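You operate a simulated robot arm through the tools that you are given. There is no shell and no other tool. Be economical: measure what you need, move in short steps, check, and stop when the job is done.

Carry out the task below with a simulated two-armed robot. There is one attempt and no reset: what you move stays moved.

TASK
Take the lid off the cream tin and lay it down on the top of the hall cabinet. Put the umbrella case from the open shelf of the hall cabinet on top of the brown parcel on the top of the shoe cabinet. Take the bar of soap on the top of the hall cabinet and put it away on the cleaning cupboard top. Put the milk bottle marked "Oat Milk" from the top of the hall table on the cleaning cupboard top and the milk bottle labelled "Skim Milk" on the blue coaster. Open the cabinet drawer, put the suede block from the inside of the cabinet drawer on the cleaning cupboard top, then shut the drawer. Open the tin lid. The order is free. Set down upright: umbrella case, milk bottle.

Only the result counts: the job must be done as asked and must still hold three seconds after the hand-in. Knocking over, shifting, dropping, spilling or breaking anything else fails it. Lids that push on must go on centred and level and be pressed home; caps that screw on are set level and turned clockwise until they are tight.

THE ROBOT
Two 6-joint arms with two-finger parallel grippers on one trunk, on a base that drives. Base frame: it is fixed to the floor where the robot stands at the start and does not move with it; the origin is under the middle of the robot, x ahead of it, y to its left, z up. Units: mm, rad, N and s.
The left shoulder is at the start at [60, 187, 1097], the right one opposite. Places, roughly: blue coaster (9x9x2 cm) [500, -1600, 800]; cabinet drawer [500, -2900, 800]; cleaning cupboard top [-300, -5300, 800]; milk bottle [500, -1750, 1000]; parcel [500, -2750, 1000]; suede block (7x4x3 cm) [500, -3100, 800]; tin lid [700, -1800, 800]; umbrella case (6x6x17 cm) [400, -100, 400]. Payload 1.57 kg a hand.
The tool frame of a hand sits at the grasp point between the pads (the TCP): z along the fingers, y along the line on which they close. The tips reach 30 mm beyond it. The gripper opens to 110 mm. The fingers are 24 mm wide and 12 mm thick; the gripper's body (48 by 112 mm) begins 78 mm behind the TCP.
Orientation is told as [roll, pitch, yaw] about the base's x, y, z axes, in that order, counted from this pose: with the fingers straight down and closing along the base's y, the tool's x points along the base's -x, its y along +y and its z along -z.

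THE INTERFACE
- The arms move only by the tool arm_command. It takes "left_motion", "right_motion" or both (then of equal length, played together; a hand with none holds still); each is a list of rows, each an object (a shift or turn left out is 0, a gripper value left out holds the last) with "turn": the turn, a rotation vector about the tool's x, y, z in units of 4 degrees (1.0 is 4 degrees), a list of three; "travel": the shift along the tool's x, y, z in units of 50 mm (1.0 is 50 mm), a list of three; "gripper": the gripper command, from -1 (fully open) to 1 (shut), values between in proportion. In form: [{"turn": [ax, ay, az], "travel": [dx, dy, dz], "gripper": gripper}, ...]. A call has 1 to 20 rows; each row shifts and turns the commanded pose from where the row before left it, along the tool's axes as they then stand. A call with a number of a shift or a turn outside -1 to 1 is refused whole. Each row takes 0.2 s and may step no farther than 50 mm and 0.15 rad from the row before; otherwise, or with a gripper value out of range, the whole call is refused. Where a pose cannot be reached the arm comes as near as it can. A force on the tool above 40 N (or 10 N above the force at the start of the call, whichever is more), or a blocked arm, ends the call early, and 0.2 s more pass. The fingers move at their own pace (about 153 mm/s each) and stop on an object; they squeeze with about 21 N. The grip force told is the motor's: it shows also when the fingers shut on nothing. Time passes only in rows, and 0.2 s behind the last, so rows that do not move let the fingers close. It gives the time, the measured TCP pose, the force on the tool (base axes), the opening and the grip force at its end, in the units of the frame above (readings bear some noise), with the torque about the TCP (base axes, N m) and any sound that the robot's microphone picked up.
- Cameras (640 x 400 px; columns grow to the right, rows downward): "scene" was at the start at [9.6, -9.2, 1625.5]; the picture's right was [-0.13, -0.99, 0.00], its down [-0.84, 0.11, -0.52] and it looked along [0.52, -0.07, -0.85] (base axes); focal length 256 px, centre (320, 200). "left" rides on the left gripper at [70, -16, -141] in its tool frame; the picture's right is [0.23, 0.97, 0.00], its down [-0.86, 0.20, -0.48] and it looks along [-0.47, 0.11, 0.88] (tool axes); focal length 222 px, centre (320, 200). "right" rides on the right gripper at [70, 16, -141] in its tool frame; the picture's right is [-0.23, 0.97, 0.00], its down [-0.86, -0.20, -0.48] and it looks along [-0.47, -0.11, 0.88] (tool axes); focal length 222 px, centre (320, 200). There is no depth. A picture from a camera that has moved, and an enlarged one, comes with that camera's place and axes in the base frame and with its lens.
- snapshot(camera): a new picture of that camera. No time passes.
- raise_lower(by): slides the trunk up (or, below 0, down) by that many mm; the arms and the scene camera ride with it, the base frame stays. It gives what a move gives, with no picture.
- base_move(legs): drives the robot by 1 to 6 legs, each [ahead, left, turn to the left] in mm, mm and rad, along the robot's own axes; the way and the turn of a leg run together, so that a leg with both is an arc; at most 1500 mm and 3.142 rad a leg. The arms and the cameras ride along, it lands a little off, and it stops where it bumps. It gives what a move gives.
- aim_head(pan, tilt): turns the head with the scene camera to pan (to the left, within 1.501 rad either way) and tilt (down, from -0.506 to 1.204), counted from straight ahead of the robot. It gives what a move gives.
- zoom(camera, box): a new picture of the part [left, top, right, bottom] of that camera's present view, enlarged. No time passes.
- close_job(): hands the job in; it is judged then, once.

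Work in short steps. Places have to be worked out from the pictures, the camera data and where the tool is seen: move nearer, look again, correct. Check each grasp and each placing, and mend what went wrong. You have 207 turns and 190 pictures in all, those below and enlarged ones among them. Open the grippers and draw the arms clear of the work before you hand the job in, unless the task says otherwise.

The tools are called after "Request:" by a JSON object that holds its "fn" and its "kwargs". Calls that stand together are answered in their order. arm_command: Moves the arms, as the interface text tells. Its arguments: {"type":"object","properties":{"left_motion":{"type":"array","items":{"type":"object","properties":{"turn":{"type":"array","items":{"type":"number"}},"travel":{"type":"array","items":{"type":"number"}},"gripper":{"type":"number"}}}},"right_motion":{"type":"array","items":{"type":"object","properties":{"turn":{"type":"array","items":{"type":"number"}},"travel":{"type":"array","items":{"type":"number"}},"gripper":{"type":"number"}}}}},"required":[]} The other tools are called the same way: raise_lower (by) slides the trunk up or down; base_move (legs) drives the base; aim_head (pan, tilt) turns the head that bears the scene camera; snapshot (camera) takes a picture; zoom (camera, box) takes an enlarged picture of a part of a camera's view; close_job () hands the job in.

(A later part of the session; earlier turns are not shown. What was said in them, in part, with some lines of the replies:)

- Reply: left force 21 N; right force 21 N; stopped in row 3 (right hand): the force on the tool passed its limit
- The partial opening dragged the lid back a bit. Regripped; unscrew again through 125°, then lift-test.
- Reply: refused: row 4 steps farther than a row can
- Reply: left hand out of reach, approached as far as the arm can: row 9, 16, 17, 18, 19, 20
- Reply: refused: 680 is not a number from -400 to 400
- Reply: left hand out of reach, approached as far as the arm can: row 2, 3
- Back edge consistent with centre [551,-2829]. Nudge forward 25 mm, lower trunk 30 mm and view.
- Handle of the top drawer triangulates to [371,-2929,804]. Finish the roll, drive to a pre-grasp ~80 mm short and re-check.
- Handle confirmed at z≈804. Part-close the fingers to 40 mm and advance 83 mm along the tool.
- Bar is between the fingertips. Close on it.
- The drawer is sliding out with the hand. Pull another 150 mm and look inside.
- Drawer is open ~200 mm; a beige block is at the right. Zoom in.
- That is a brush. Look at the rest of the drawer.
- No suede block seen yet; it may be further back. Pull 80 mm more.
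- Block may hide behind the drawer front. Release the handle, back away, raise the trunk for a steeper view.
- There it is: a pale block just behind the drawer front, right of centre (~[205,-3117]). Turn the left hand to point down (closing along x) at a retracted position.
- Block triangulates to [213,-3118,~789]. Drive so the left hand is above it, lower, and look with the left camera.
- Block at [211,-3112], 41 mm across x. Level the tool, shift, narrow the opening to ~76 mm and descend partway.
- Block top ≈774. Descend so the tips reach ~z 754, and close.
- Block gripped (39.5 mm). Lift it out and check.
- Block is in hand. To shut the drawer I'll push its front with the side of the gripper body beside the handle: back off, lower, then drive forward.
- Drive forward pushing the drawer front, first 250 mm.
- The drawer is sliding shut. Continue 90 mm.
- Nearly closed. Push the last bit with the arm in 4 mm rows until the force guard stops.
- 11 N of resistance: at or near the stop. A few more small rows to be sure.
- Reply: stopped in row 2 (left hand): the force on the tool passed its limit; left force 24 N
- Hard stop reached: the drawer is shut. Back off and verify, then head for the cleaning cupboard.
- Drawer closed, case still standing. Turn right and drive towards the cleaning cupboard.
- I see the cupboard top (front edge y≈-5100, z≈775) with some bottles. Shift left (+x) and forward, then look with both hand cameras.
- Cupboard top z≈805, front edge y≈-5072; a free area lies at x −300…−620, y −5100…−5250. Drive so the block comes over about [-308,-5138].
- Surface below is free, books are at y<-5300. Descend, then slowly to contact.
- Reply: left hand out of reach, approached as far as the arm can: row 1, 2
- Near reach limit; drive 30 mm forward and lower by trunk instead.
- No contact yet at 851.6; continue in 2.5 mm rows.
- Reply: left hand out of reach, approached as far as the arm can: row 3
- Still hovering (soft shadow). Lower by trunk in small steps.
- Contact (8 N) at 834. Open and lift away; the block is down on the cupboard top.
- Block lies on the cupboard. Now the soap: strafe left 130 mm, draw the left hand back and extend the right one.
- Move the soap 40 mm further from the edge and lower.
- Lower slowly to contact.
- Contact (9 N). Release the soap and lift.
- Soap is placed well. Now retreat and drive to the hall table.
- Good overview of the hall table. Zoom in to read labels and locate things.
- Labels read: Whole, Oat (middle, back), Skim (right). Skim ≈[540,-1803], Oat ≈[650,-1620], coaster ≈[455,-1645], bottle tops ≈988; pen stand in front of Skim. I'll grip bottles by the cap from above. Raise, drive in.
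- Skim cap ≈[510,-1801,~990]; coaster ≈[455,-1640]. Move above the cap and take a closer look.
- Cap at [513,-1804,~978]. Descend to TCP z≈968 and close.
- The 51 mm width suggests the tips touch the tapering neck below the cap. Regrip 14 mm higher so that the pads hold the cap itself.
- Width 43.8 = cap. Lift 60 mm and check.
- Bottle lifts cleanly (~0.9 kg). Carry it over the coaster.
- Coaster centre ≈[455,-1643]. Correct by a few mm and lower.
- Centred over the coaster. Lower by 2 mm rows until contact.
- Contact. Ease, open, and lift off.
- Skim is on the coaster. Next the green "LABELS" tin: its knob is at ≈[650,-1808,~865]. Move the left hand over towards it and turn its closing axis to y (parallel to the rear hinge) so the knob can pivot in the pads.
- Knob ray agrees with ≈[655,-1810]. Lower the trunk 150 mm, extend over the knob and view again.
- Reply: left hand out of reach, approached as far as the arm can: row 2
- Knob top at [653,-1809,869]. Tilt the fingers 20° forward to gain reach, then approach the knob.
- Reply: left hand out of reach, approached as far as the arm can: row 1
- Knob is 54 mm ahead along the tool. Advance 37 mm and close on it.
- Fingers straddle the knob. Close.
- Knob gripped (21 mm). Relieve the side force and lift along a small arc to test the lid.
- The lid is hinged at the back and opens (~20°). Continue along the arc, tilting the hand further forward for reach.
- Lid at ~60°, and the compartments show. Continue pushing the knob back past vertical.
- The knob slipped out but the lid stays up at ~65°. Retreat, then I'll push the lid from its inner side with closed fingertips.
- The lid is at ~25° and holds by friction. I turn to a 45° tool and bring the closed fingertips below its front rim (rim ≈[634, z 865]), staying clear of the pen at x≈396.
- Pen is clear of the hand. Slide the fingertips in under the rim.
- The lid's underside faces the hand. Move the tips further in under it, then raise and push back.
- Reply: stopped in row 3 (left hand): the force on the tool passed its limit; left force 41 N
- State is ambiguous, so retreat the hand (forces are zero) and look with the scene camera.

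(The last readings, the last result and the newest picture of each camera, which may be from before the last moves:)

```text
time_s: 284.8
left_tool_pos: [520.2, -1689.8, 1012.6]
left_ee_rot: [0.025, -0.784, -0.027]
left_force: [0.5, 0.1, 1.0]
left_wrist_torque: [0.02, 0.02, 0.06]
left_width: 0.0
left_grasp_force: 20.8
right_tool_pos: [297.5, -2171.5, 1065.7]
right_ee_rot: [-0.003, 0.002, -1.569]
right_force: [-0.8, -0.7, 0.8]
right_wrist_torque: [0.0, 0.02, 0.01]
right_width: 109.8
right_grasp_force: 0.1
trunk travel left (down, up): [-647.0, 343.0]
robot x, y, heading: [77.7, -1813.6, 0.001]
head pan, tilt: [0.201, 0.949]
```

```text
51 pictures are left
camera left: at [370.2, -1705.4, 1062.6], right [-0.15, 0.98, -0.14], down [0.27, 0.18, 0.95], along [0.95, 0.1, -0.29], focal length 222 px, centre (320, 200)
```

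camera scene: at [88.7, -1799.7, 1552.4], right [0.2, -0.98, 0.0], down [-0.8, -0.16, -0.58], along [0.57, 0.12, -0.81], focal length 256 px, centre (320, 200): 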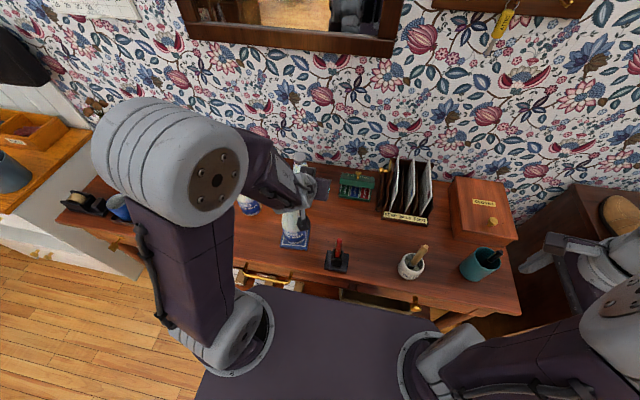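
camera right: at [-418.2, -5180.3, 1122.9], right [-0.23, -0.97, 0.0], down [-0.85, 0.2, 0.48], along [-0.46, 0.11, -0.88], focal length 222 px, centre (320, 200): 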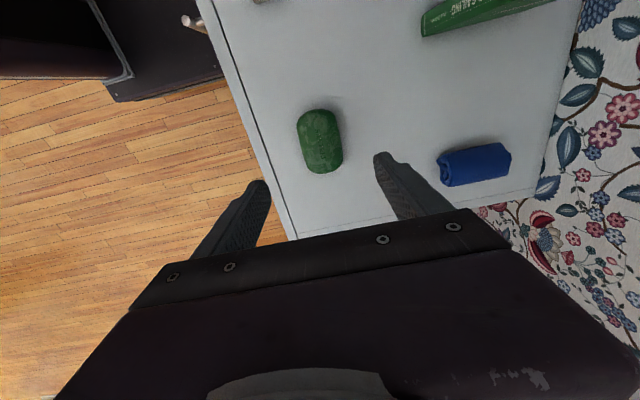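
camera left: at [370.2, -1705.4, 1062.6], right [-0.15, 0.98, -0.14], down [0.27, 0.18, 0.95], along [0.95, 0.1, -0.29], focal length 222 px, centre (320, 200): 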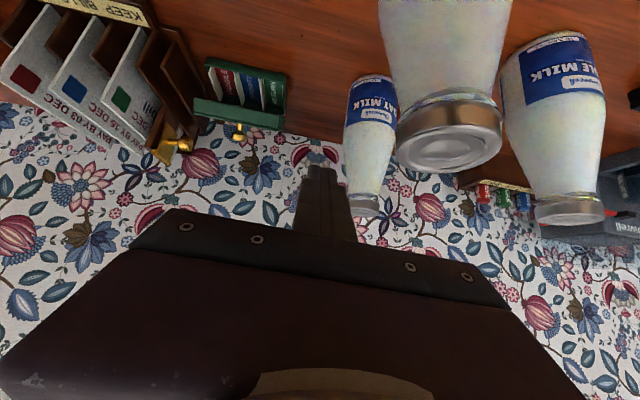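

Request:
{"fn": "zoom", "kwargs": {"camera": "scene", "box": [310, 140, 430, 230]}}

Request:
{"fn": "zoom", "kwargs": {"camera": "left", "box": [180, 40, 310, 160]}}

```text
4.44 times, centred on (370, 185) of scene
camera zoom: at [88.7, -1799.7, 1552.4], right [0.2, -0.98, 0.0], down [-0.8, -0.16, -0.58], along [0.57, 0.12, -0.81], focal length 1139 px, centre (98, 267)
```

zoom: 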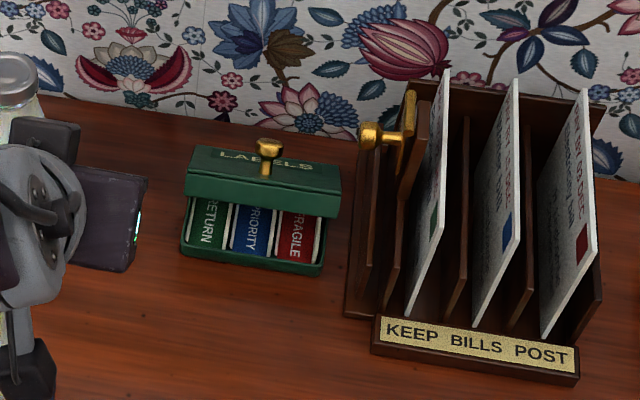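

```text
3.33 times, centred on (245, 100) of left
camera zoom: at [370.2, -1705.4, 1062.6], right [-0.15, 0.98, -0.14], down [0.27, 0.18, 0.95], along [0.95, 0.1, -0.29], focal length 740 px, centre (570, 533)
```

zoom: 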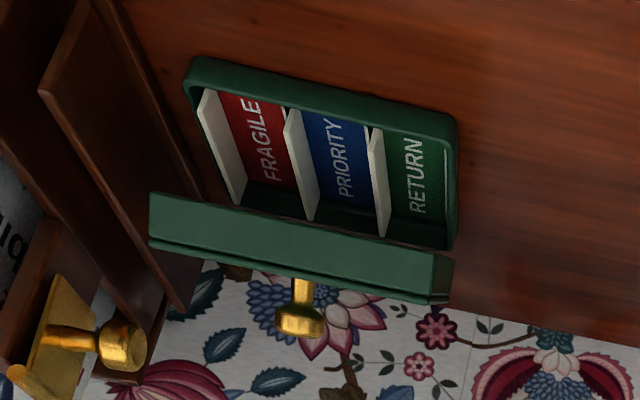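

Now clear: hinged lid stands at ~45° held by friction; earlier push met the tin's front rim. Go again, higher: enter between rim (z≈847) and lid edge (z≈895) and push back.

Request:
{"fn": "arm_command", "kwargs": {"left_motion": [{"travel": [0, -0.8, 0]}, {"travel": [0, -0.8, 0]}, {"travel": [0, -0.78, 0]}, {"travel": [0.25, 0, 0.86]}, {"travel": [0.25, 0, 0.86]}, {"travel": [0.26, 0, 0.86]}, {}]}}

Request:
{"fn": "zoom", "kwargs": {"camera": "left", "box": [220, 60, 420, 220]}}

```text
time_s: 286.4
left_tool_pos: [581.3, -1808.2, 891.2]
left_ee_rot: [0.022, -0.786, -0.025]
left_force: [-0.1, -0.3, -0.1]
left_wrist_torque: [0.01, 0.0, 0.01]
left_width: 0.2
left_grasp_force: 21.6
right_tool_pos: [296.0, -2172.4, 1066.5]
right_ee_rot: [-0.001, 0.0, -1.57]
right_force: [0.1, -0.4, -0.7]
right_wrist_torque: [0.01, -0.04, 0.02]
right_width: 110.1
right_grasp_force: 0.1
trunk travel left (down, up): [-647.0, 343.0]
robot x, y, heading: [73.2, -1814.0, 0.003]
head pan, tilt: [0.201, 0.949]
```

```text
2.50 times, centred on (320, 140) of left
camera zoom: at [430.8, -1824.3, 942.6], right [-0.15, 0.98, -0.15], down [0.27, 0.18, 0.95], along [0.95, 0.1, -0.29], focal length 555 px, centre (320, 350)
```

zoom: 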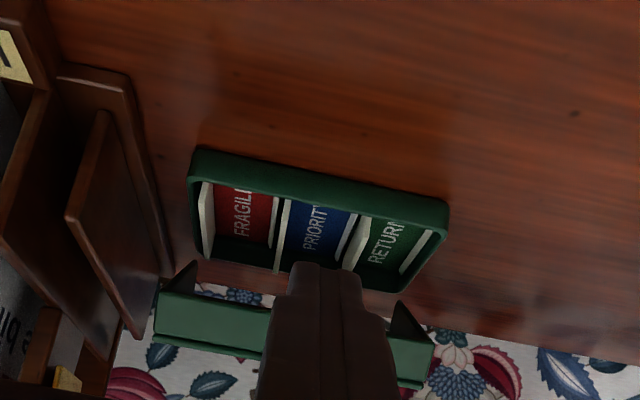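

Advance under the lid edge and push back, watching force.

Request:
{"fn": "arm_command", "kwargs": {"left_motion": [{"travel": [-0.24, 0, 0.24]}, {"travel": [-0.24, 0, 0.24]}, {"travel": [-0.15, 0, 0.13]}, {"travel": [-0.15, 0, 0.13]}, {"travel": [-0.15, 0, 0.13]}, {}]}}

Request:
{"fn": "snapshot", "kwargs": {"camera": "left"}}

```text
time_s: 287.8
left_tool_pos: [640.5, -1809.6, 900.1]
left_ee_rot: [0.022, -0.795, -0.028]
left_force: [-19.2, -2.1, 28.9]
left_wrist_torque: [-0.24, -0.57, 0.05]
left_width: 0.0
left_grasp_force: 20.9
right_tool_pos: [289.3, -2172.9, 1067.9]
right_ee_rot: [0.007, 0.001, -1.57]
right_force: [0.2, 0.2, 0.3]
right_wrist_torque: [0.02, -0.01, 0.0]
right_width: 109.8
right_grasp_force: 0.1
trunk travel left (down, up): [-647.0, 343.0]
robot x, y, heading: [75.7, -1811.5, -0.001]
head pan, tilt: [0.201, 0.949]
```

```text
47 pictures are left
camera left: at [490.5, -1824.3, 948.6], right [-0.15, 0.98, -0.15], down [0.26, 0.18, 0.95], along [0.95, 0.1, -0.28], focal length 222 px, centre (320, 200)
```

left: 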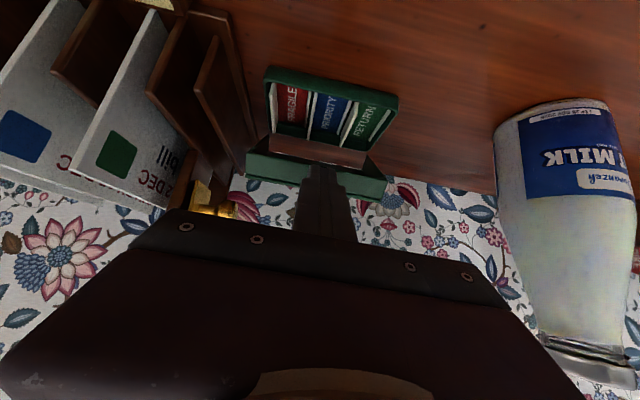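

Unexpected force direction; zoom in to see the contact.

Request:
{"fn": "zoom", "kwargs": {"camera": "left", "box": [230, 50, 410, 220]}}

Request:
{"fn": "zoom", "kwargs": {"camera": "scene", "box": [300, 130, 420, 230]}}

```text
2.35 times, centred on (320, 135) of left
camera zoom: at [490.5, -1824.3, 948.6], right [-0.15, 0.98, -0.15], down [0.26, 0.18, 0.95], along [0.95, 0.1, -0.28], focal length 523 px, centre (320, 353)
```

zoom: 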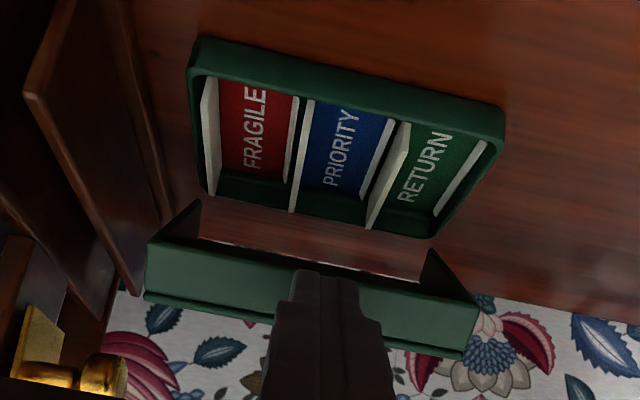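

```text
4.00 times, centred on (360, 180) of scene
camera zoom: at [77.9, -1799.2, 1552.8], right [0.2, -0.98, 0.0], down [-0.79, -0.16, -0.59], along [0.58, 0.12, -0.81], focal length 1025 px, centre (160, 280)
```

zoom: 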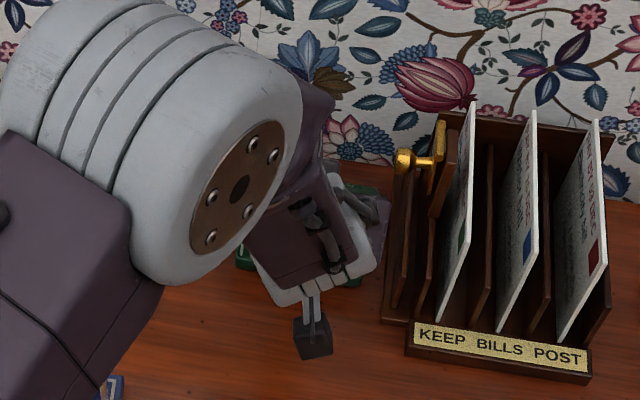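

The lid's deep front skirt (≈30 mm) was hit from outside; lid is ~40°. I back off, lower the tip in front of the tin, and then sweep up along the rim's arc from just below it.

Request:
{"fn": "arm_command", "kwargs": {"left_motion": [{"travel": [0.35, 0, -0.35]}, {"travel": [0.35, 0, -0.35]}, {"travel": [0.2, 0, 0.26]}, {"travel": [0.18, 0, 0.26]}, {}]}}

Request:
{"fn": "zoom", "kwargs": {"camera": "left", "box": [220, 60, 420, 220]}}

```text
time_s: 288.9
left_tool_pos: [600.9, -1807.4, 863.5]
left_ee_rot: [0.027, -0.785, -0.026]
left_force: [0.0, 0.2, 0.1]
left_wrist_torque: [0.03, -0.02, 0.02]
left_width: 0.0
left_grasp_force: 21.5
right_tool_pos: [295.3, -2171.9, 1066.6]
right_ee_rot: [0.0, 0.002, -1.568]
right_force: [-0.6, 0.2, 0.8]
right_wrist_torque: [0.01, -0.03, -0.02]
right_width: 110.2
right_grasp_force: 0.1
trunk travel left (down, up): [-647.0, 343.0]
robot x, y, heading: [73.3, -1810.5, 0.003]
head pan, tilt: [0.201, 0.949]
```

```text
2.50 times, centred on (320, 140) of left
camera zoom: at [451.0, -1823.4, 912.4], right [-0.15, 0.98, -0.14], down [0.27, 0.18, 0.95], along [0.95, 0.1, -0.29], focal length 555 px, centre (320, 350)
```

zoom: 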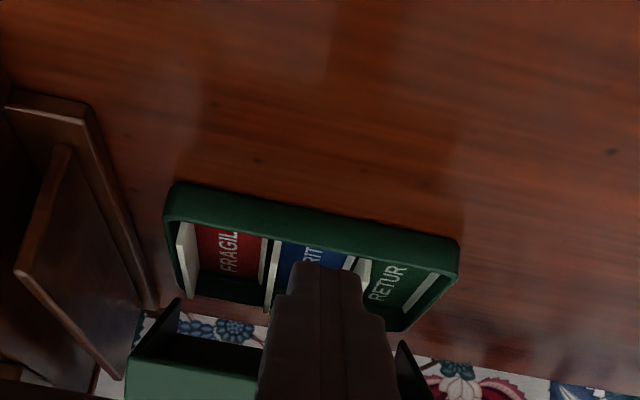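

The lid's inside is now visible above the tip. Sweep up and back along the arc.

Request:
{"fn": "arm_command", "kwargs": {"left_motion": [{"travel": [-0.1, 0, -0.1]}, {"travel": [-0.22, 0, 0]}, {"travel": [-0.22, 0, 0]}, {"travel": [-0.22, 0, 0]}, {"travel": [-0.22, 0, 0]}, {"travel": [-0.2, 0, 0.03]}, {"travel": [-0.17, 0, 0.07]}, {"travel": [-0.17, 0, 0.07]}, {}]}}

Request:
{"fn": "zoom", "kwargs": {"camera": "left", "box": [220, 60, 420, 220]}}

```text
time_s: 290.9
left_tool_pos: [656.7, -1808.3, 915.6]
left_ee_rot: [0.023, -0.788, -0.027]
left_force: [-7.4, 3.6, 11.6]
left_wrist_torque: [0.05, -0.05, 0.05]
left_width: 0.0
left_grasp_force: 21.8
right_tool_pos: [293.7, -2171.5, 1067.4]
right_ee_rot: [0.003, -0.001, -1.568]
right_force: [0.1, -0.1, 1.0]
right_wrist_torque: [0.01, 0.01, 0.01]
right_width: 110.1
right_grasp_force: 0.0
trunk travel left (down, up): [-647.0, 343.0]
robot x, y, heading: [76.0, -1815.3, 0.008]
head pan, tilt: [0.201, 0.949]
```

```text
2.50 times, centred on (320, 140) of left
camera zoom: at [506.9, -1824.3, 965.2], right [-0.15, 0.98, -0.15], down [0.27, 0.18, 0.95], along [0.95, 0.1, -0.29], focal length 555 px, centre (320, 350)
```

zoom: 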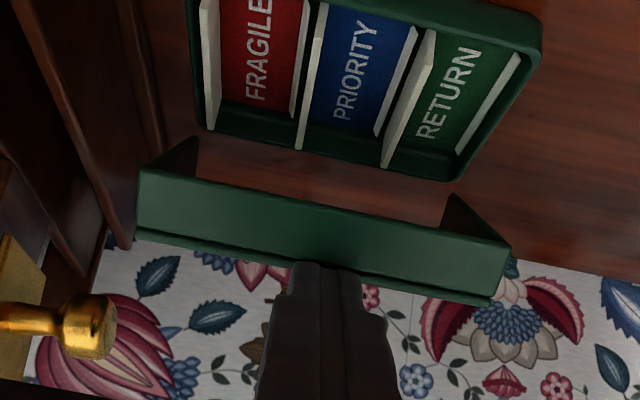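

I re-derived the geometry: the tin body rim is low (z≈812) and the lid rim is ≈[650, z 862]; I was too high and pushed its outside. Back off and go lower, tip at z≈838.

Request:
{"fn": "arm_command", "kwargs": {"left_motion": [{"travel": [0.35, 0, -0.35]}, {"travel": [0.35, 0, -0.35]}, {"travel": [0.3, 0, -0.25]}, {"travel": [0.3, 0, 0.3]}, {"travel": [0.5, 0, 0.5]}, {}]}}

Request:
{"fn": "arm_command", "kwargs": {"left_motion": [{"travel": [-0.28, 0, 0.28]}, {"travel": [-0.28, 0, 0.28]}, {"travel": [-0.14, 0, 0.14]}, {}]}}

Request:
{"fn": "zoom", "kwargs": {"camera": "left", "box": [220, 60, 420, 220]}}

```text
time_s: 292.4
left_tool_pos: [590.5, -1806.1, 856.3]
left_ee_rot: [0.022, -0.786, -0.027]
left_force: [-0.6, 0.0, 0.1]
left_wrist_torque: [-0.01, 0.0, -0.02]
left_width: 0.0
left_grasp_force: 21.2
right_tool_pos: [295.4, -2171.7, 1065.3]
right_ee_rot: [-0.001, 0.001, -1.569]
right_force: [-0.4, -0.5, -0.8]
right_wrist_torque: [0.0, -0.01, 0.01]
right_width: 110.1
right_grasp_force: 0.0
trunk travel left (down, up): [-647.0, 343.0]
robot x, y, heading: [74.9, -1810.5, 0.0]
head pan, tilt: [0.201, 0.949]
```

```text
time_s: 293.4
left_tool_pos: [641.2, -1807.3, 855.2]
left_ee_rot: [0.023, -0.785, -0.027]
left_force: [-0.2, 0.1, 0.3]
left_wrist_torque: [0.02, 0.02, -0.03]
left_width: 0.0
left_grasp_force: 21.0
right_tool_pos: [295.8, -2172.7, 1066.3]
right_ee_rot: [0.001, 0.0, -1.571]
right_force: [0.2, -0.1, -0.4]
right_wrist_torque: [0.03, 0.04, 0.01]
right_width: 109.8
right_grasp_force: 0.1
trunk travel left (down, up): [-647.0, 343.0]
robot x, y, heading: [70.6, -1812.8, 0.0]
head pan, tilt: [0.201, 0.949]
```

```text
2.50 times, centred on (320, 140) of left
camera zoom: at [491.1, -1823.3, 905.6], right [-0.15, 0.98, -0.14], down [0.27, 0.18, 0.95], along [0.95, 0.1, -0.29], focal length 555 px, centre (320, 350)
```

zoom: 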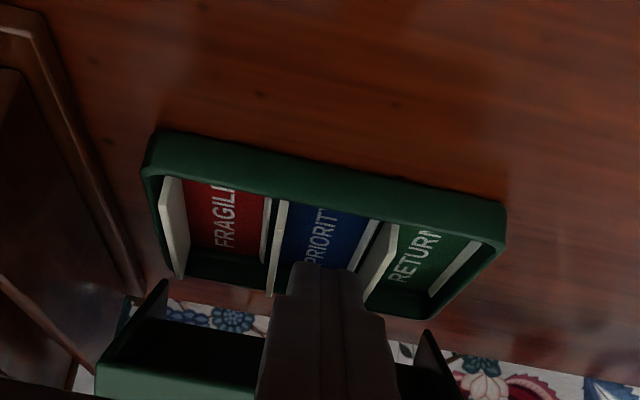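

Tip is under the lid without contact. Sweep up and back to swing it open.

Request:
{"fn": "arm_command", "kwargs": {"left_motion": [{"travel": [-0.21, 0, -0.014]}, {"travel": [-0.21, 0, -0.014]}, {"travel": [-0.21, 0, -0.014]}, {"travel": [-0.21, 0, -0.014]}, {"travel": [-0.21, 0, -0.014]}, {"travel": [-0.1, 0, 0.12]}, {"travel": [-0.1, 0, 0.13]}, {}]}}

Request:
{"fn": "zoom", "kwargs": {"camera": "left", "box": [220, 60, 420, 220]}}

```text
time_s: 295.1
left_tool_pos: [689.0, -1808.1, 892.9]
left_ee_rot: [0.024, -0.784, -0.026]
left_force: [0.6, 0.2, 0.1]
left_wrist_torque: [-0.03, 0.01, 0.02]
left_width: 0.0
left_grasp_force: 21.4
right_tool_pos: [295.9, -2171.5, 1066.3]
right_ee_rot: [0.001, 0.003, -1.569]
right_force: [-0.3, 0.8, 0.7]
right_wrist_torque: [-0.02, 0.0, 0.01]
right_width: 110.1
right_grasp_force: 0.0
trunk travel left (down, up): [-647.0, 343.0]
robot x, y, heading: [75.9, -1818.0, 0.005]
head pan, tilt: [0.201, 0.949]
```

```text
2.50 times, centred on (320, 140) of left
camera zoom: at [538.7, -1823.9, 943.1], right [-0.15, 0.98, -0.14], down [0.27, 0.18, 0.95], along [0.95, 0.1, -0.29], focal length 555 px, centre (320, 350)
```

zoom: 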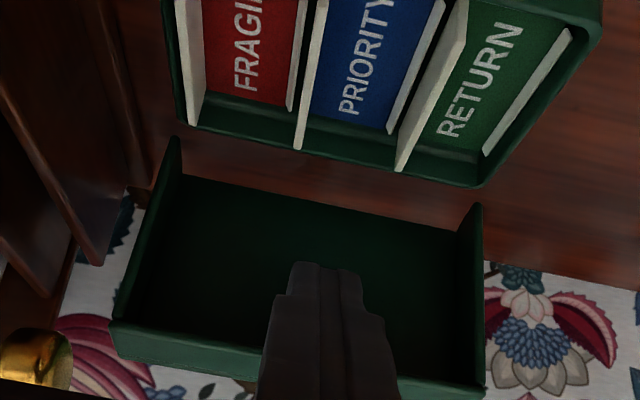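

Lid is now fully upright (~90°). Nudge 12 mm further back, then withdraw and view.

Request:
{"fn": "arm_command", "kwargs": {"left_motion": [{"travel": [-0.1, 0, 0.1]}, {"travel": [-0.1, 0, 0.1]}, {"travel": [-0.06, 0, 0.06]}, {}, {"travel": [0.3, 0, -0.3]}, {"travel": [0.4, 0, -0.4]}, {"travel": [0.4, 0, -0.4]}, {"travel": [0, 0, -0.8]}, {"travel": [0, 0, -0.8]}, {}]}}

Request:
{"fn": "snapshot", "kwargs": {"camera": "left"}}

Request:
{"fn": "zoom", "kwargs": {"camera": "scene", "box": [230, 130, 430, 255]}}

```text
time_s: 297.4
left_tool_pos: [576.2, -1809.3, 949.1]
left_ee_rot: [0.023, -0.784, -0.026]
left_force: [0.5, -0.3, 0.1]
left_wrist_torque: [-0.03, 0.01, -0.02]
left_width: 0.0
left_grasp_force: 21.8
right_tool_pos: [297.0, -2171.4, 1064.9]
right_ee_rot: [-0.002, 0.002, -1.569]
right_force: [-0.4, -1.0, -0.3]
right_wrist_torque: [-0.01, -0.01, -0.02]
right_width: 109.8
right_grasp_force: 0.1
trunk travel left (down, up): [-647.0, 343.0]
robot x, y, heading: [73.9, -1814.1, 0.002]
head pan, tilt: [0.201, 0.949]
```

```text
40 pictures are left
camera left: at [426.1, -1825.2, 1000.0], right [-0.15, 0.98, -0.14], down [0.27, 0.18, 0.95], along [0.95, 0.1, -0.29], focal length 222 px, centre (320, 200)
```

left: 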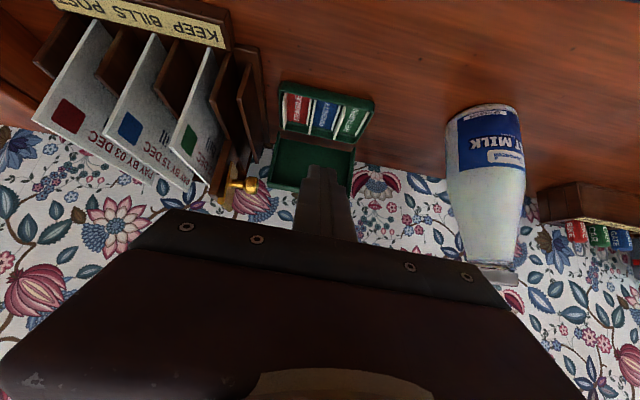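

```text
3.20 times, centred on (330, 192) of scene
camera zoom: at [89.0, -1799.1, 1552.4], right [0.2, -0.98, 0.0], down [-0.8, -0.16, -0.58], along [0.57, 0.12, -0.81], focal length 820 px, centre (288, 224)
```

zoom: 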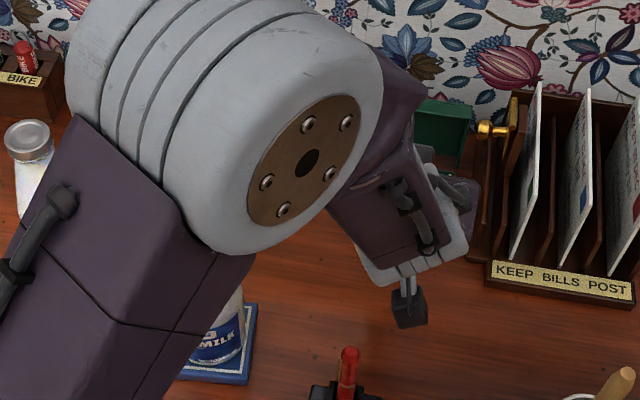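

Lid stays open past vertical. Now the Oat bottle (cap ≈[633,-1620,~980]): raise the hand, reduce tilt to ~25°, move over and look.

Request:
{"fn": "arm_command", "kwargs": {"left_motion": [{"travel": [-0.66, 0, -0.66]}, {"travel": [-0.66, 0, -0.66]}, {"travel": [-0.66, 0, -0.66]}, {"turn": [0, 1, 0]}, {"turn": [0, 1, 0]}, {"turn": [0, 1, 0]}, {"turn": [0, 1, 0]}, {"turn": [0, 1, 0]}, {"travel": [0, 0.76, 0], "gripper": -0.5}, {"travel": [0, 0.76, 0]}, {"travel": [0, 0.76, 0]}, {"travel": [0, 0.76, 0]}, {"travel": [0, 0.76, 0]}, {}]}}

Request:
{"fn": "snapshot", "kwargs": {"camera": "left"}}

Request:
{"fn": "snapshot", "kwargs": {"camera": "scene"}}

```text
time_s: 300.4
left_tool_pos: [576.4, -1619.3, 1090.9]
left_ee_rot: [0.019, -0.436, -0.016]
left_force: [-0.5, 0.3, -0.6]
left_wrist_torque: [0.03, -0.02, 0.01]
left_width: 82.4
left_grasp_force: 0.0
right_tool_pos: [295.7, -2172.1, 1066.7]
right_ee_rot: [0.001, 0.001, -1.57]
right_force: [0.2, -0.5, 0.3]
right_wrist_torque: [0.0, 0.01, -0.01]
right_width: 110.0
right_grasp_force: 0.0
trunk travel left (down, up): [-647.0, 343.0]
robot x, y, heading: [75.7, -1815.6, 0.006]
head pan, tilt: [0.201, 0.949]
```

```text
38 pictures are left
camera left: at [452.5, -1636.0, 1189.3], right [-0.2, 0.98, -0.08], down [0.58, 0.18, 0.8], along [0.79, 0.11, -0.6], focal length 222 px, centre (320, 200)
```

left: 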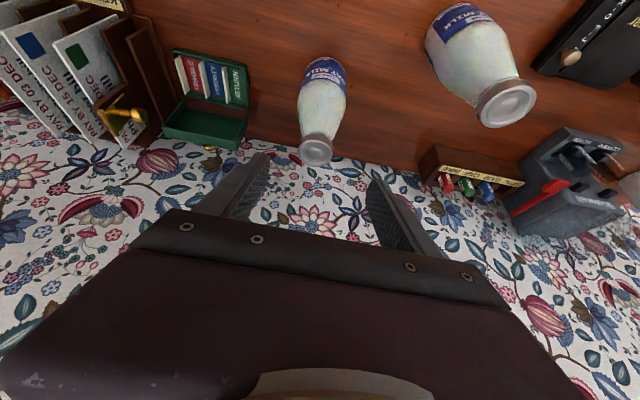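

```text
37 pictures are left
camera scene: at [87.9, -1799.8, 1552.4], right [0.2, -0.98, 0.0], down [-0.8, -0.16, -0.58], along [0.57, 0.12, -0.81], focal length 256 px, centre (320, 200)
```

scene: 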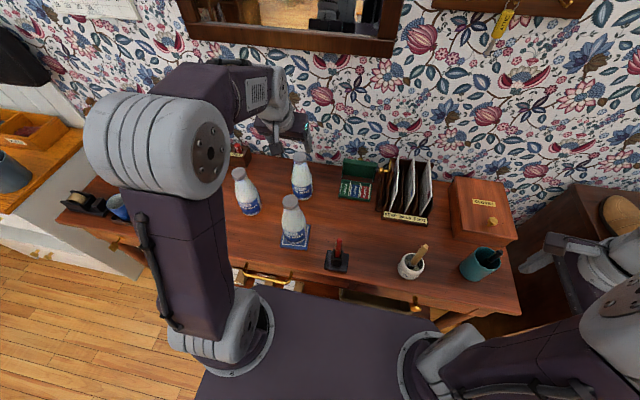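

Oat cap at [635,-1624,~975]. It lies straight along the tool axis: advance 125 mm and close.

Request:
{"fn": "arm_command", "kwargs": {"left_motion": [{"travel": [-0.02, -0.09, 0.8]}, {"travel": [-0.02, 0, 0.8]}, {"travel": [0, 0, 0.6]}, {"travel": [0, 0, 0.28]}, {}]}}

Request:
{"fn": "snapshot", "kwargs": {"camera": "left"}}

```text
time_s: 301.6
left_tool_pos: [630.9, -1623.7, 982.9]
left_ee_rot: [0.018, -0.436, -0.018]
left_force: [-0.7, 0.4, 0.1]
left_wrist_torque: [-0.03, -0.01, 0.0]
left_width: 82.6
left_grasp_force: 0.0
right_tool_pos: [295.7, -2171.5, 1065.8]
right_ee_rot: [-0.001, 0.0, -1.569]
right_force: [1.1, -0.7, -0.1]
right_wrist_torque: [0.01, 0.02, -0.01]
right_width: 109.8
right_grasp_force: 0.1
trunk travel left (down, up): [-647.0, 343.0]
robot x, y, heading: [77.7, -1813.7, -0.006]
head pan, tilt: [0.201, 0.949]
```

```text
36 pictures are left
camera left: at [506.6, -1639.4, 1080.7], right [-0.2, 0.98, -0.08], down [0.58, 0.18, 0.8], along [0.79, 0.11, -0.6], focal length 222 px, centre (320, 200)
```

left: 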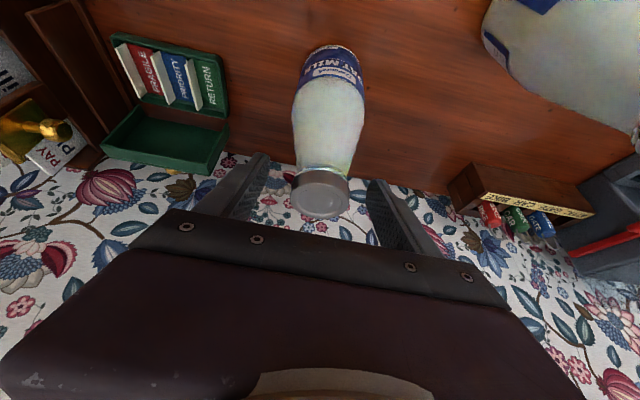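

Cap is between the pads. Close and lift slightly.

Request:
{"fn": "arm_command", "kwargs": {"left_motion": [{"gripper": 0}, {"gripper": 1}, {"gripper": 1}, {"gripper": 1}, {}]}}

Request:
{"fn": "arm_command", "kwargs": {"left_motion": [{"travel": [-0.08, 0, -0.18]}, {"travel": [-0.17, 0, -0.36]}, {"travel": [-0.25, 0, -0.54]}, {"travel": [-0.25, 0, -0.54]}, {}]}}

Request:
{"fn": "snapshot", "kwargs": {"camera": "left"}}

Request:
{"fn": "snapshot", "kwargs": {"camera": "scene"}}

```text
time_s: 302.8
left_tool_pos: [629.5, -1623.3, 983.2]
left_ee_rot: [0.018, -0.434, -0.018]
left_force: [0.2, -3.9, 0.4]
left_wrist_torque: [-0.98, 0.06, 0.02]
left_width: 44.1
left_grasp_force: 21.3
right_tool_pos: [295.3, -2172.9, 1065.3]
right_ee_rot: [0.001, 0.003, -1.57]
right_force: [-0.7, 0.2, -0.3]
right_wrist_torque: [0.01, -0.01, 0.03]
right_width: 110.0
right_grasp_force: 0.1
trunk travel left (down, up): [-647.0, 343.0]
robot x, y, heading: [77.0, -1813.8, 0.002]
head pan, tilt: [0.201, 0.949]
```

```text
time_s: 303.9
left_tool_pos: [631.6, -1623.7, 1070.1]
left_ee_rot: [0.017, -0.432, -0.019]
left_force: [0.0, 0.2, -9.1]
left_wrist_torque: [-0.02, 0.02, -0.01]
left_width: 43.5
left_grasp_force: 20.5
right_tool_pos: [297.9, -2170.9, 1065.7]
right_ee_rot: [-0.001, 0.0, -1.57]
right_force: [-0.7, -0.5, -0.3]
right_wrist_torque: [-0.01, 0.02, 0.02]
right_width: 110.0
right_grasp_force: 0.1
trunk travel left (down, up): [-647.0, 343.0]
robot x, y, heading: [71.4, -1816.5, 0.003]
head pan, tilt: [0.201, 0.949]
```

```text
35 pictures are left
camera left: at [508.2, -1640.7, 1168.4], right [-0.2, 0.98, -0.08], down [0.58, 0.18, 0.8], along [0.79, 0.11, -0.6], focal length 222 px, centre (320, 200)
```

left: 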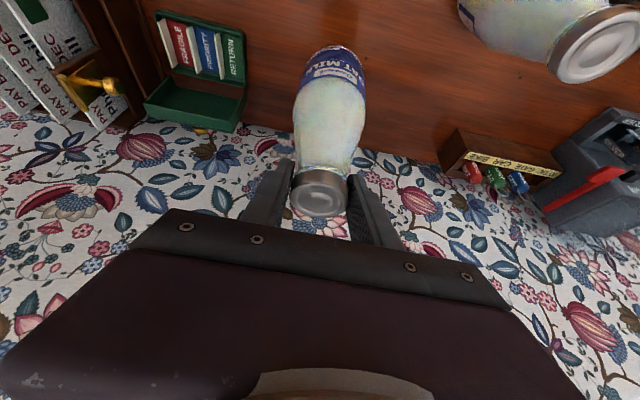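

```text
34 pictures are left
camera scene: at [90.0, -1798.3, 1552.4], right [0.2, -0.98, 0.0], down [-0.8, -0.16, -0.58], along [0.57, 0.12, -0.81], focal length 256 px, centre (320, 200)
```

scene: 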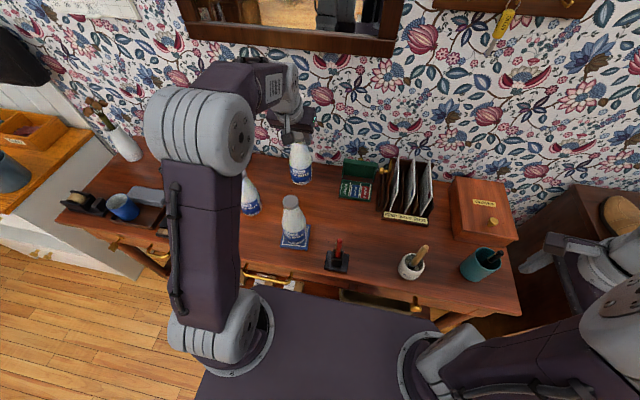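

Oat bottle held. Raise the trunk 180 mm to clear the Skim bottle, then back away and drive to the cupboard.

Request:
{"fn": "raise_lower", "kwargs": {"by": 180}}

Request:
{"fn": "base_move", "kwargs": {"legs": [[-675, 0, 0]]}}

Request:
{"fn": "aim_head", "kwargs": {"pan": 0, "tilt": 0.75}}

Request:
{"fn": "snapshot", "kwargs": {"camera": "scene"}}

```text
time_s: 305.9
left_tool_pos: [632.5, -1623.8, 1249.2]
left_ee_rot: [0.017, -0.433, -0.019]
left_force: [0.4, 0.1, -9.9]
left_wrist_torque: [-0.04, 0.03, 0.0]
left_width: 43.5
left_grasp_force: 20.6
right_tool_pos: [296.7, -2171.9, 1245.1]
right_ee_rot: [-0.002, 0.001, -1.569]
right_force: [-0.1, 0.0, 0.0]
right_wrist_torque: [0.0, 0.06, -0.02]
right_width: 109.8
right_grasp_force: 0.0
trunk travel left (down, up): [-827.0, 163.0]
robot x, y, heading: [78.6, -1813.7, -0.0]
head pan, tilt: [0.201, 0.949]
```

```text
time_s: 309.6
left_tool_pos: [-28.6, -1623.8, 1248.2]
left_ee_rot: [0.017, -0.434, -0.005]
left_force: [1.4, -0.3, -9.2]
left_wrist_torque: [0.0, 0.0, 0.04]
left_width: 43.0
left_grasp_force: 20.9
right_tool_pos: [-358.1, -2174.6, 1246.1]
right_ee_rot: [-0.003, 0.0, -1.559]
right_force: [0.1, -0.4, 0.1]
right_wrist_torque: [0.05, -0.02, -0.01]
right_width: 110.1
right_grasp_force: 0.1
trunk travel left (down, up): [-827.0, 163.0]
robot x, y, heading: [-584.4, -1817.0, 0.012]
head pan, tilt: [0.201, 0.949]
```

```text
time_s: 310.3
left_tool_pos: [-31.0, -1624.0, 1249.2]
left_ee_rot: [0.017, -0.433, -0.005]
left_force: [0.2, -0.4, -9.7]
left_wrist_torque: [0.0, -0.01, 0.03]
left_width: 43.2
left_grasp_force: 21.1
right_tool_pos: [-360.2, -2174.9, 1247.0]
right_ee_rot: [-0.002, 0.001, -1.558]
right_force: [0.3, -0.3, 0.2]
right_wrist_torque: [0.03, 0.02, -0.01]
right_width: 109.6
right_grasp_force: 0.1
trunk travel left (down, up): [-827.0, 163.0]
robot x, y, heading: [-582.9, -1819.6, 0.012]
head pan, tilt: [0.0, 0.75]
```

```text
33 pictures are left
camera scene: at [-559.0, -1818.0, 1747.9], right [0.01, -1.0, 0.0], down [-0.68, -0.01, -0.73], along [0.73, 0.01, -0.68], focal length 256 px, centre (320, 200)
```

scene: 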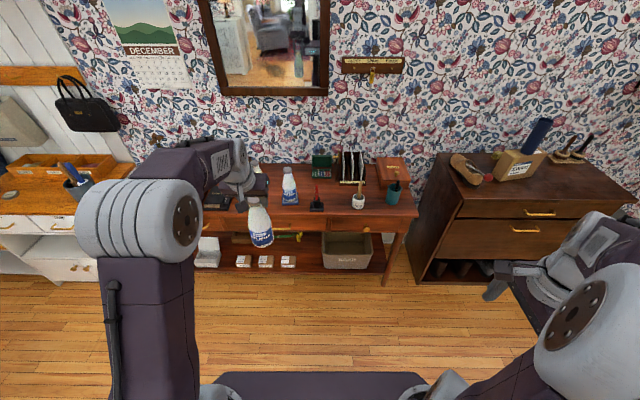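

All good so far. Draw the right hand in a bit and drive to the cupboard with the bottle.

Request:
{"fn": "arm_command", "kwargs": {"right_motion": [{"travel": [0, -0.7, 0]}, {"travel": [0, -0.7, 0]}, {}]}}

Request:
{"fn": "base_move", "kwargs": {"legs": [[0, -1250, -0.012], [0, -1100, 0], [0, 0, -1.57]]}}

Request:
{"fn": "snapshot", "kwargs": {"camera": "scene"}}

```text
time_s: 311.1
left_tool_pos: [-30.4, -1623.0, 1248.8]
left_ee_rot: [0.016, -0.434, -0.005]
left_force: [1.4, 0.0, -8.8]
left_wrist_torque: [-0.01, 0.01, -0.01]
left_width: 43.7
left_grasp_force: 21.0
right_tool_pos: [-428.2, -2174.5, 1243.6]
right_ee_rot: [-0.003, -0.001, -1.557]
right_force: [0.2, -0.3, -0.5]
right_wrist_torque: [0.0, -0.01, -0.01]
right_width: 110.3
right_grasp_force: 0.1
trunk travel left (down, up): [-827.0, 163.0]
robot x, y, heading: [-581.7, -1818.3, 0.014]
head pan, tilt: [0.0, 0.75]
```

```text
time_s: 326.2
left_tool_pos: [-359.4, -4661.1, 1249.5]
left_ee_rot: [0.018, -0.432, -1.577]
left_force: [0.1, 0.2, -9.7]
left_wrist_torque: [0.01, 0.01, 0.03]
left_width: 43.5
left_grasp_force: 21.3
right_tool_pos: [-909.1, -4263.7, 1244.6]
right_ee_rot: [-0.002, -0.001, -3.13]
right_force: [-0.3, -0.4, -0.4]
right_wrist_torque: [-0.02, -0.05, -0.01]
right_width: 109.9
right_grasp_force: 0.1
trunk travel left (down, up): [-827.0, 163.0]
robot x, y, heading: [-553.9, -4108.1, -1.564]
head pan, tilt: [0.0, 0.75]
```

```text
32 pictures are left
camera scene: at [-551.1, -4131.4, 1747.9], right [-1.0, -0.01, 0.0], down [-0.01, 0.68, -0.73], along [0.01, -0.73, -0.68], focal length 256 px, centre (320, 200)
```

scene: 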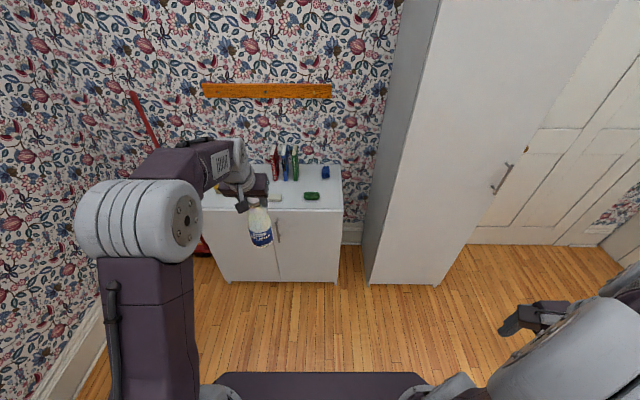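

Everything still in place. Drive 500 mm ahead and look at the free spot between soap, block and books.

Request:
{"fn": "base_move", "kwargs": {"legs": [[500, -45, -0.006]]}}

Request:
{"fn": "snapshot", "kwargs": {"camera": "left"}}

Request:
{"fn": "zoom", "kwargs": {"camera": "scene", "box": [180, 150, 400, 290]}}

```text
time_s: 329.1
left_tool_pos: [-404.4, -5150.7, 1251.0]
left_ee_rot: [0.017, -0.434, -1.587]
left_force: [-0.1, -0.1, -9.6]
left_wrist_torque: [0.06, 0.02, -0.01]
left_width: 43.2
left_grasp_force: 21.4
right_tool_pos: [-950.7, -4747.8, 1244.2]
right_ee_rot: [0.0, 0.0, -3.141]
right_force: [-0.7, -0.1, -0.1]
right_wrist_torque: [0.0, 0.01, 0.01]
right_width: 109.9
right_grasp_force: 0.0
trunk travel left (down, up): [-827.0, 163.0]
robot x, y, heading: [-590.6, -4596.1, -1.561]
head pan, tilt: [0.0, 0.75]
```

```text
31 pictures are left
camera left: at [-421.8, -5027.4, 1348.7], right [0.98, 0.2, -0.08], down [0.18, -0.58, 0.8], along [0.11, -0.79, -0.6], focal length 222 px, centre (320, 200)
```

left: 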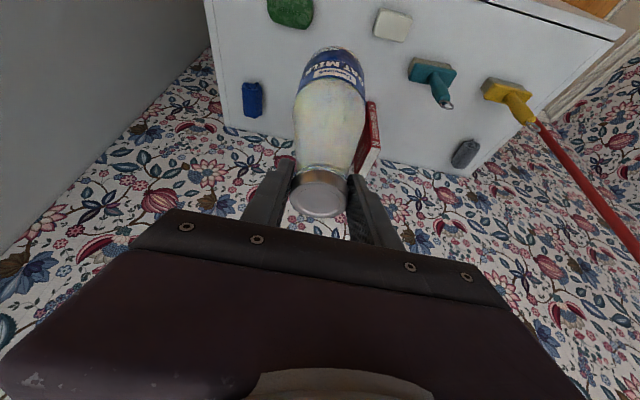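

```text
2.86 times, centred on (290, 220) of scene
camera zoom: at [-591.7, -4618.4, 1747.9], right [-1.0, 0.0, 0.0], down [0.0, 0.68, -0.73], along [0.0, -0.73, -0.68], focal length 732 px, centre (406, 143)
```

zoom: 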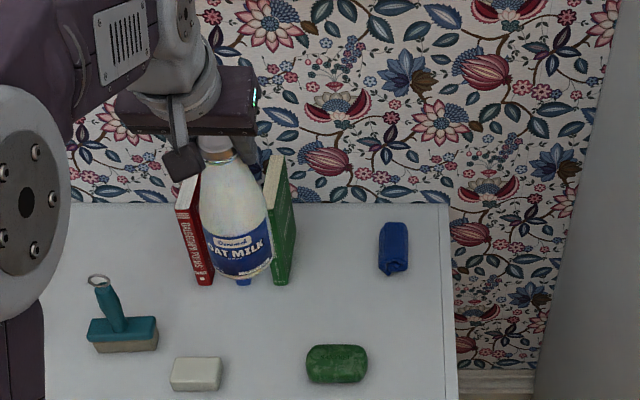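

Target spot [-400,-5235] is free (soap at y≥-5193, books at y≤-5314). Drive 80 mm ahead, then lower with the trunk.

Request:
{"fn": "base_move", "kwargs": {"legs": [[78, 3, 0]]}}

Request:
{"fn": "raise_lower", "kwargs": {"by": -235}}

Request:
{"fn": "snapshot", "kwargs": {"camera": "left"}}

Request:
{"fn": "zoom", "kwargs": {"camera": "scene", "box": [180, 120, 400, 290]}}

```text
time_s: 330.1
left_tool_pos: [-401.8, -5219.2, 1254.2]
left_ee_rot: [0.018, -0.437, -1.586]
left_force: [0.5, 1.2, -8.9]
left_wrist_torque: [0.01, 0.04, -0.02]
left_width: 43.3
left_grasp_force: 20.8
right_tool_pos: [-949.0, -4817.1, 1244.8]
right_ee_rot: [0.007, 0.001, -3.14]
right_force: [-0.6, -0.3, -1.0]
right_wrist_torque: [-0.06, 0.0, -0.01]
right_width: 110.0
right_grasp_force: 0.1
trunk travel left (down, up): [-827.0, 163.0]
robot x, y, heading: [-587.5, -4673.6, -1.567]
head pan, tilt: [0.0, 0.75]
```

```text
time_s: 332.6
left_tool_pos: [-400.2, -5226.6, 1013.5]
left_ee_rot: [0.018, -0.429, -1.583]
left_force: [-0.4, -0.2, -10.2]
left_wrist_torque: [0.04, -0.02, 0.01]
left_width: 43.4
left_grasp_force: 21.2
right_tool_pos: [-947.5, -4825.1, 1008.5]
right_ee_rot: [0.0, -0.001, -3.138]
right_force: [-0.5, -0.6, 0.3]
right_wrist_torque: [-0.02, -0.02, 0.01]
right_width: 109.8
right_grasp_force: 0.1
trunk travel left (down, up): [-592.0, 398.0]
robot x, y, heading: [-591.7, -4672.5, -1.558]
head pan, tilt: [0.0, 0.75]
```

```text
29 pictures are left
camera left: at [-418.1, -5104.1, 1113.2], right [0.98, 0.2, -0.08], down [0.18, -0.58, 0.8], along [0.11, -0.79, -0.6], focal length 222 px, centre (320, 200)
```

left: 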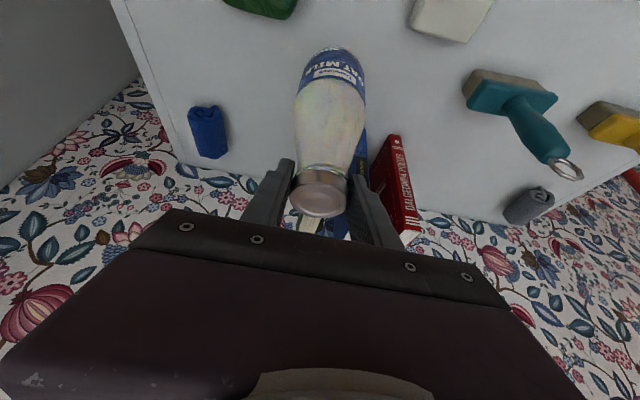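

```text
2.35 times, centred on (290, 205) of scene
camera zoom: at [-588.7, -4696.2, 1512.9], right [-1.0, -0.01, 0.0], down [0.0, 0.68, -0.73], along [0.0, -0.73, -0.68], focal length 603 px, centre (391, 188)
```

zoom: 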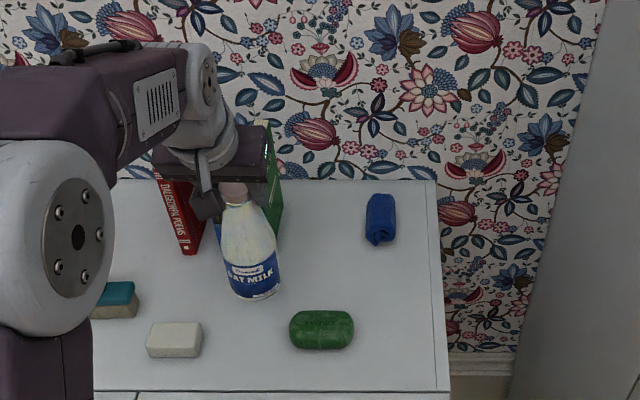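

Spot is clear. Lower 24 mm by trunk, then fine steps.

Request:
{"fn": "raise_lower", "kwargs": {"by": -24}}

Request:
{"fn": "raise_lower", "kwargs": {"by": -4}}

```text
time_s: 333.3
left_tool_pos: [-401.1, -5226.7, 991.0]
left_ee_rot: [0.017, -0.432, -1.585]
left_force: [-0.2, -0.3, -10.3]
left_wrist_torque: [0.03, 0.02, -0.06]
left_width: 43.2
left_grasp_force: 20.8
right_tool_pos: [-948.4, -4823.8, 985.0]
right_ee_rot: [-0.003, 0.0, -3.138]
right_force: [-0.4, 0.1, 0.4]
right_wrist_torque: [-0.01, -0.03, -0.01]
right_width: 109.9
right_grasp_force: 0.0
trunk travel left (down, up): [-568.0, 422.0]
robot x, y, heading: [-592.7, -4673.7, -1.566]
head pan, tilt: [0.0, 0.75]
```

```text
time_s: 333.8
left_tool_pos: [-399.9, -5226.7, 986.6]
left_ee_rot: [0.018, -0.43, -1.584]
left_force: [0.3, -0.1, -9.3]
left_wrist_torque: [0.02, 0.03, 0.01]
left_width: 43.3
left_grasp_force: 20.4
right_tool_pos: [-948.7, -4825.0, 981.0]
right_ee_rot: [-0.003, 0.0, -3.137]
right_force: [-0.2, 0.0, -0.6]
right_wrist_torque: [0.01, -0.01, 0.0]
right_width: 109.9
right_grasp_force: 0.1
trunk travel left (down, up): [-564.0, 426.0]
robot x, y, heading: [-589.7, -4672.5, -1.563]
head pan, tilt: [0.0, 0.75]
```

Request:
{"fn": "raise_lower", "kwargs": {"by": -3}}

Request:
{"fn": "raise_lower", "kwargs": {"by": -2}}

```text
time_s: 334.4
left_tool_pos: [-400.1, -5227.2, 984.3]
left_ee_rot: [0.018, -0.434, -1.583]
left_force: [0.4, -0.5, -7.4]
left_wrist_torque: [0.06, 0.02, 0.0]
left_width: 43.7
left_grasp_force: 20.4
right_tool_pos: [-948.1, -4824.0, 978.6]
right_ee_rot: [-0.002, 0.0, -3.137]
right_force: [0.2, -0.7, 0.0]
right_wrist_torque: [0.03, 0.01, 0.0]
right_width: 110.1
right_grasp_force: 0.0
trunk travel left (down, up): [-561.0, 429.0]
robot x, y, heading: [-590.5, -4671.2, -1.562]
head pan, tilt: [0.0, 0.75]
```

```text
time_s: 334.9
left_tool_pos: [-400.3, -5225.5, 983.3]
left_ee_rot: [0.016, -0.437, -1.584]
left_force: [1.3, 0.5, 4.1]
left_wrist_torque: [0.28, 0.16, 0.01]
left_width: 43.4
left_grasp_force: 20.9
right_tool_pos: [-947.4, -4822.5, 976.5]
right_ee_rot: [-0.001, -0.001, -3.139]
right_force: [0.8, 0.5, 0.5]
right_wrist_torque: [0.0, 0.03, 0.0]
right_width: 110.0
right_grasp_force: 0.0
trunk travel left (down, up): [-559.0, 431.0]
robot x, y, heading: [-591.6, -4678.1, -1.567]
head pan, tilt: [0.0, 0.75]
```

Bottle is standing on the cupboard (load gone). Open and withdraw along the tool axis.

Request:
{"fn": "arm_command", "kwargs": {"left_motion": [{"gripper": 0}, {"gripper": -0.5}, {"gripper": -0.5}, {"travel": [0, 0, -0.3]}, {"travel": [0, 0, -0.8]}, {"travel": [0, 0, -0.9]}, {"travel": [0, 0, -0.9]}, {}]}}

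Request:
{"fn": "snapshot", "kwargs": {"camera": "left"}}

Request:
{"fn": "snapshot", "kwargs": {"camera": "scene"}}

```text
time_s: 336.7
left_tool_pos: [-402.5, -5168.9, 1111.2]
left_ee_rot: [0.017, -0.432, -1.588]
left_force: [-0.1, 0.1, 0.1]
left_wrist_torque: [0.0, -0.02, 0.01]
left_width: 82.8
left_grasp_force: 0.0
right_tool_pos: [-949.2, -4824.8, 976.4]
right_ee_rot: [-0.003, -0.001, -3.138]
right_force: [-0.3, -0.1, 0.0]
right_wrist_torque: [0.0, 0.01, 0.02]
right_width: 110.5
right_grasp_force: 0.0
trunk travel left (down, up): [-559.0, 431.0]
robot x, y, heading: [-591.7, -4671.5, -1.569]
head pan, tilt: [0.0, 0.75]
```

```text
27 pictures are left
camera left: at [-419.6, -5045.2, 1210.0], right [0.98, 0.2, -0.08], down [0.18, -0.58, 0.8], along [0.11, -0.79, -0.6], focal length 222 px, centre (320, 200)
```

left: 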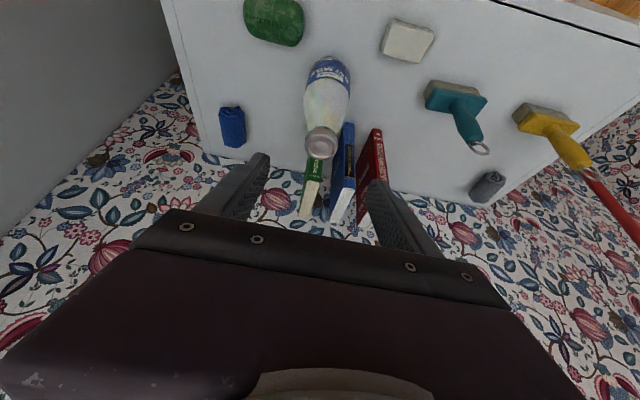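

```text
26 pictures are left
camera scene: at [-589.1, -4695.4, 1479.9], right [-1.0, -0.01, 0.0], down [0.0, 0.68, -0.73], along [0.0, -0.73, -0.68], focal length 256 px, centre (320, 200)
```

scene: 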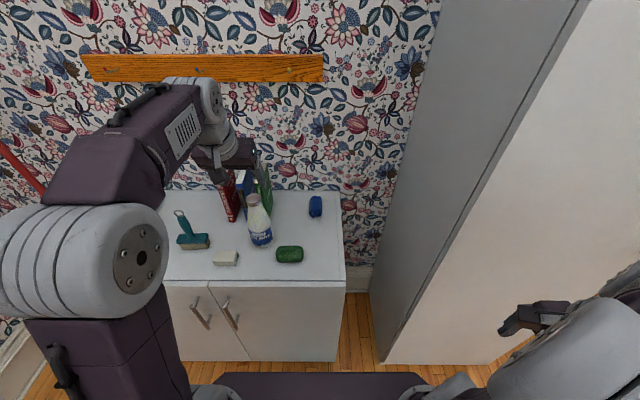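

All three items stand properly on the cupboard. Back the robot clear and take a last look.

Request:
{"fn": "base_move", "kwargs": {"legs": [[-600, 0, 0]]}}

Request:
{"fn": "aim_head", "kwargs": {"pan": 1.45, "tilt": 0.35}}

Request:
{"fn": "snapshot", "kwargs": {"camera": "scene"}}

```text
time_s: 340.0
left_tool_pos: [-405.5, -4575.1, 1110.8]
left_ee_rot: [0.019, -0.433, -1.582]
left_force: [-0.1, -0.5, -0.4]
left_wrist_torque: [-0.01, -0.01, 0.0]
left_width: 82.6
left_grasp_force: 0.0
right_tool_pos: [-952.7, -4232.4, 976.2]
right_ee_rot: [0.002, 0.002, -3.135]
right_force: [0.6, -0.6, -0.7]
right_wrist_torque: [-0.01, -0.04, -0.01]
right_width: 109.7
right_grasp_force: 0.1
trunk travel left (down, up): [-559.0, 431.0]
robot x, y, heading: [-592.9, -4082.4, -1.563]
head pan, tilt: [0.0, 0.75]
```

```text
time_s: 341.6
left_tool_pos: [-405.3, -4575.0, 1111.5]
left_ee_rot: [0.017, -0.435, -1.581]
left_force: [-0.3, 0.8, 0.3]
left_wrist_torque: [-0.05, -0.01, 0.03]
left_width: 82.4
left_grasp_force: 0.1
right_tool_pos: [-952.6, -4233.1, 976.1]
right_ee_rot: [-0.001, 0.001, -3.134]
right_force: [-0.2, -1.2, -1.1]
right_wrist_torque: [0.01, 0.0, -0.03]
right_width: 109.7
right_grasp_force: 0.1
trunk travel left (down, up): [-559.0, 431.0]
robot x, y, heading: [-595.2, -4082.2, -1.56]
head pan, tilt: [1.45, 0.351]
```

```text
25 pictures are left
camera scene: at [-501.6, -4030.2, 1515.6], right [-0.11, -0.99, 0.0], down [-0.34, 0.04, -0.94], along [0.93, -0.11, -0.34], focal length 256 px, centre (320, 200)
```

scene: 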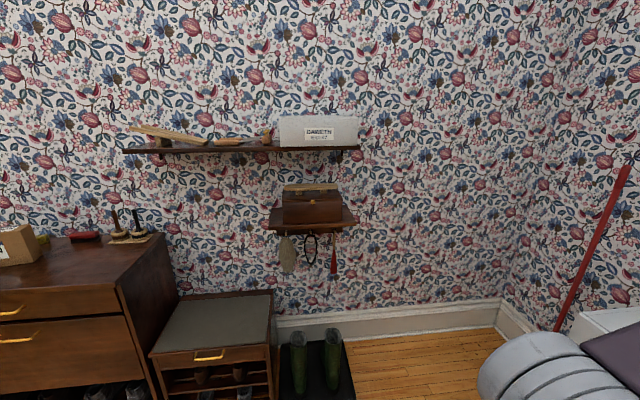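

The drawer front is flush, the arms are clear of the work and both grippers are open. Handing the job in.

Request:
{"fn": "close_job", "kwargs": {}}

```text
The job is handed in.
```

I finished every part of the task and handed the job in; no result has been reported yet.

- **Cream tin:** the lid is off and lies on top of the hall cabinet next to the tin. It was a screw lid, so I held the tin with one hand and unscrewed it with the other.
- **Umbrella case:** it stands upright on the brown parcel on the shoe cabinet.
- **Cleaning cupboard top:** the soap, the suede block and the Oat Milk bottle (upright) are all there.
- **Skim Milk:** the bottle stands upright on the blue coaster.
- **Drawer:** I took the suede block out, then pushed the drawer shut until it hit its stop. It looked flush in the last picture.
- **Tin lid:** I took this to be the green "LABELS" tin on the hall table. Its hinged lid stands open a little past upright. It took several tries, and one early push may have slid the tin back a few millimetres.
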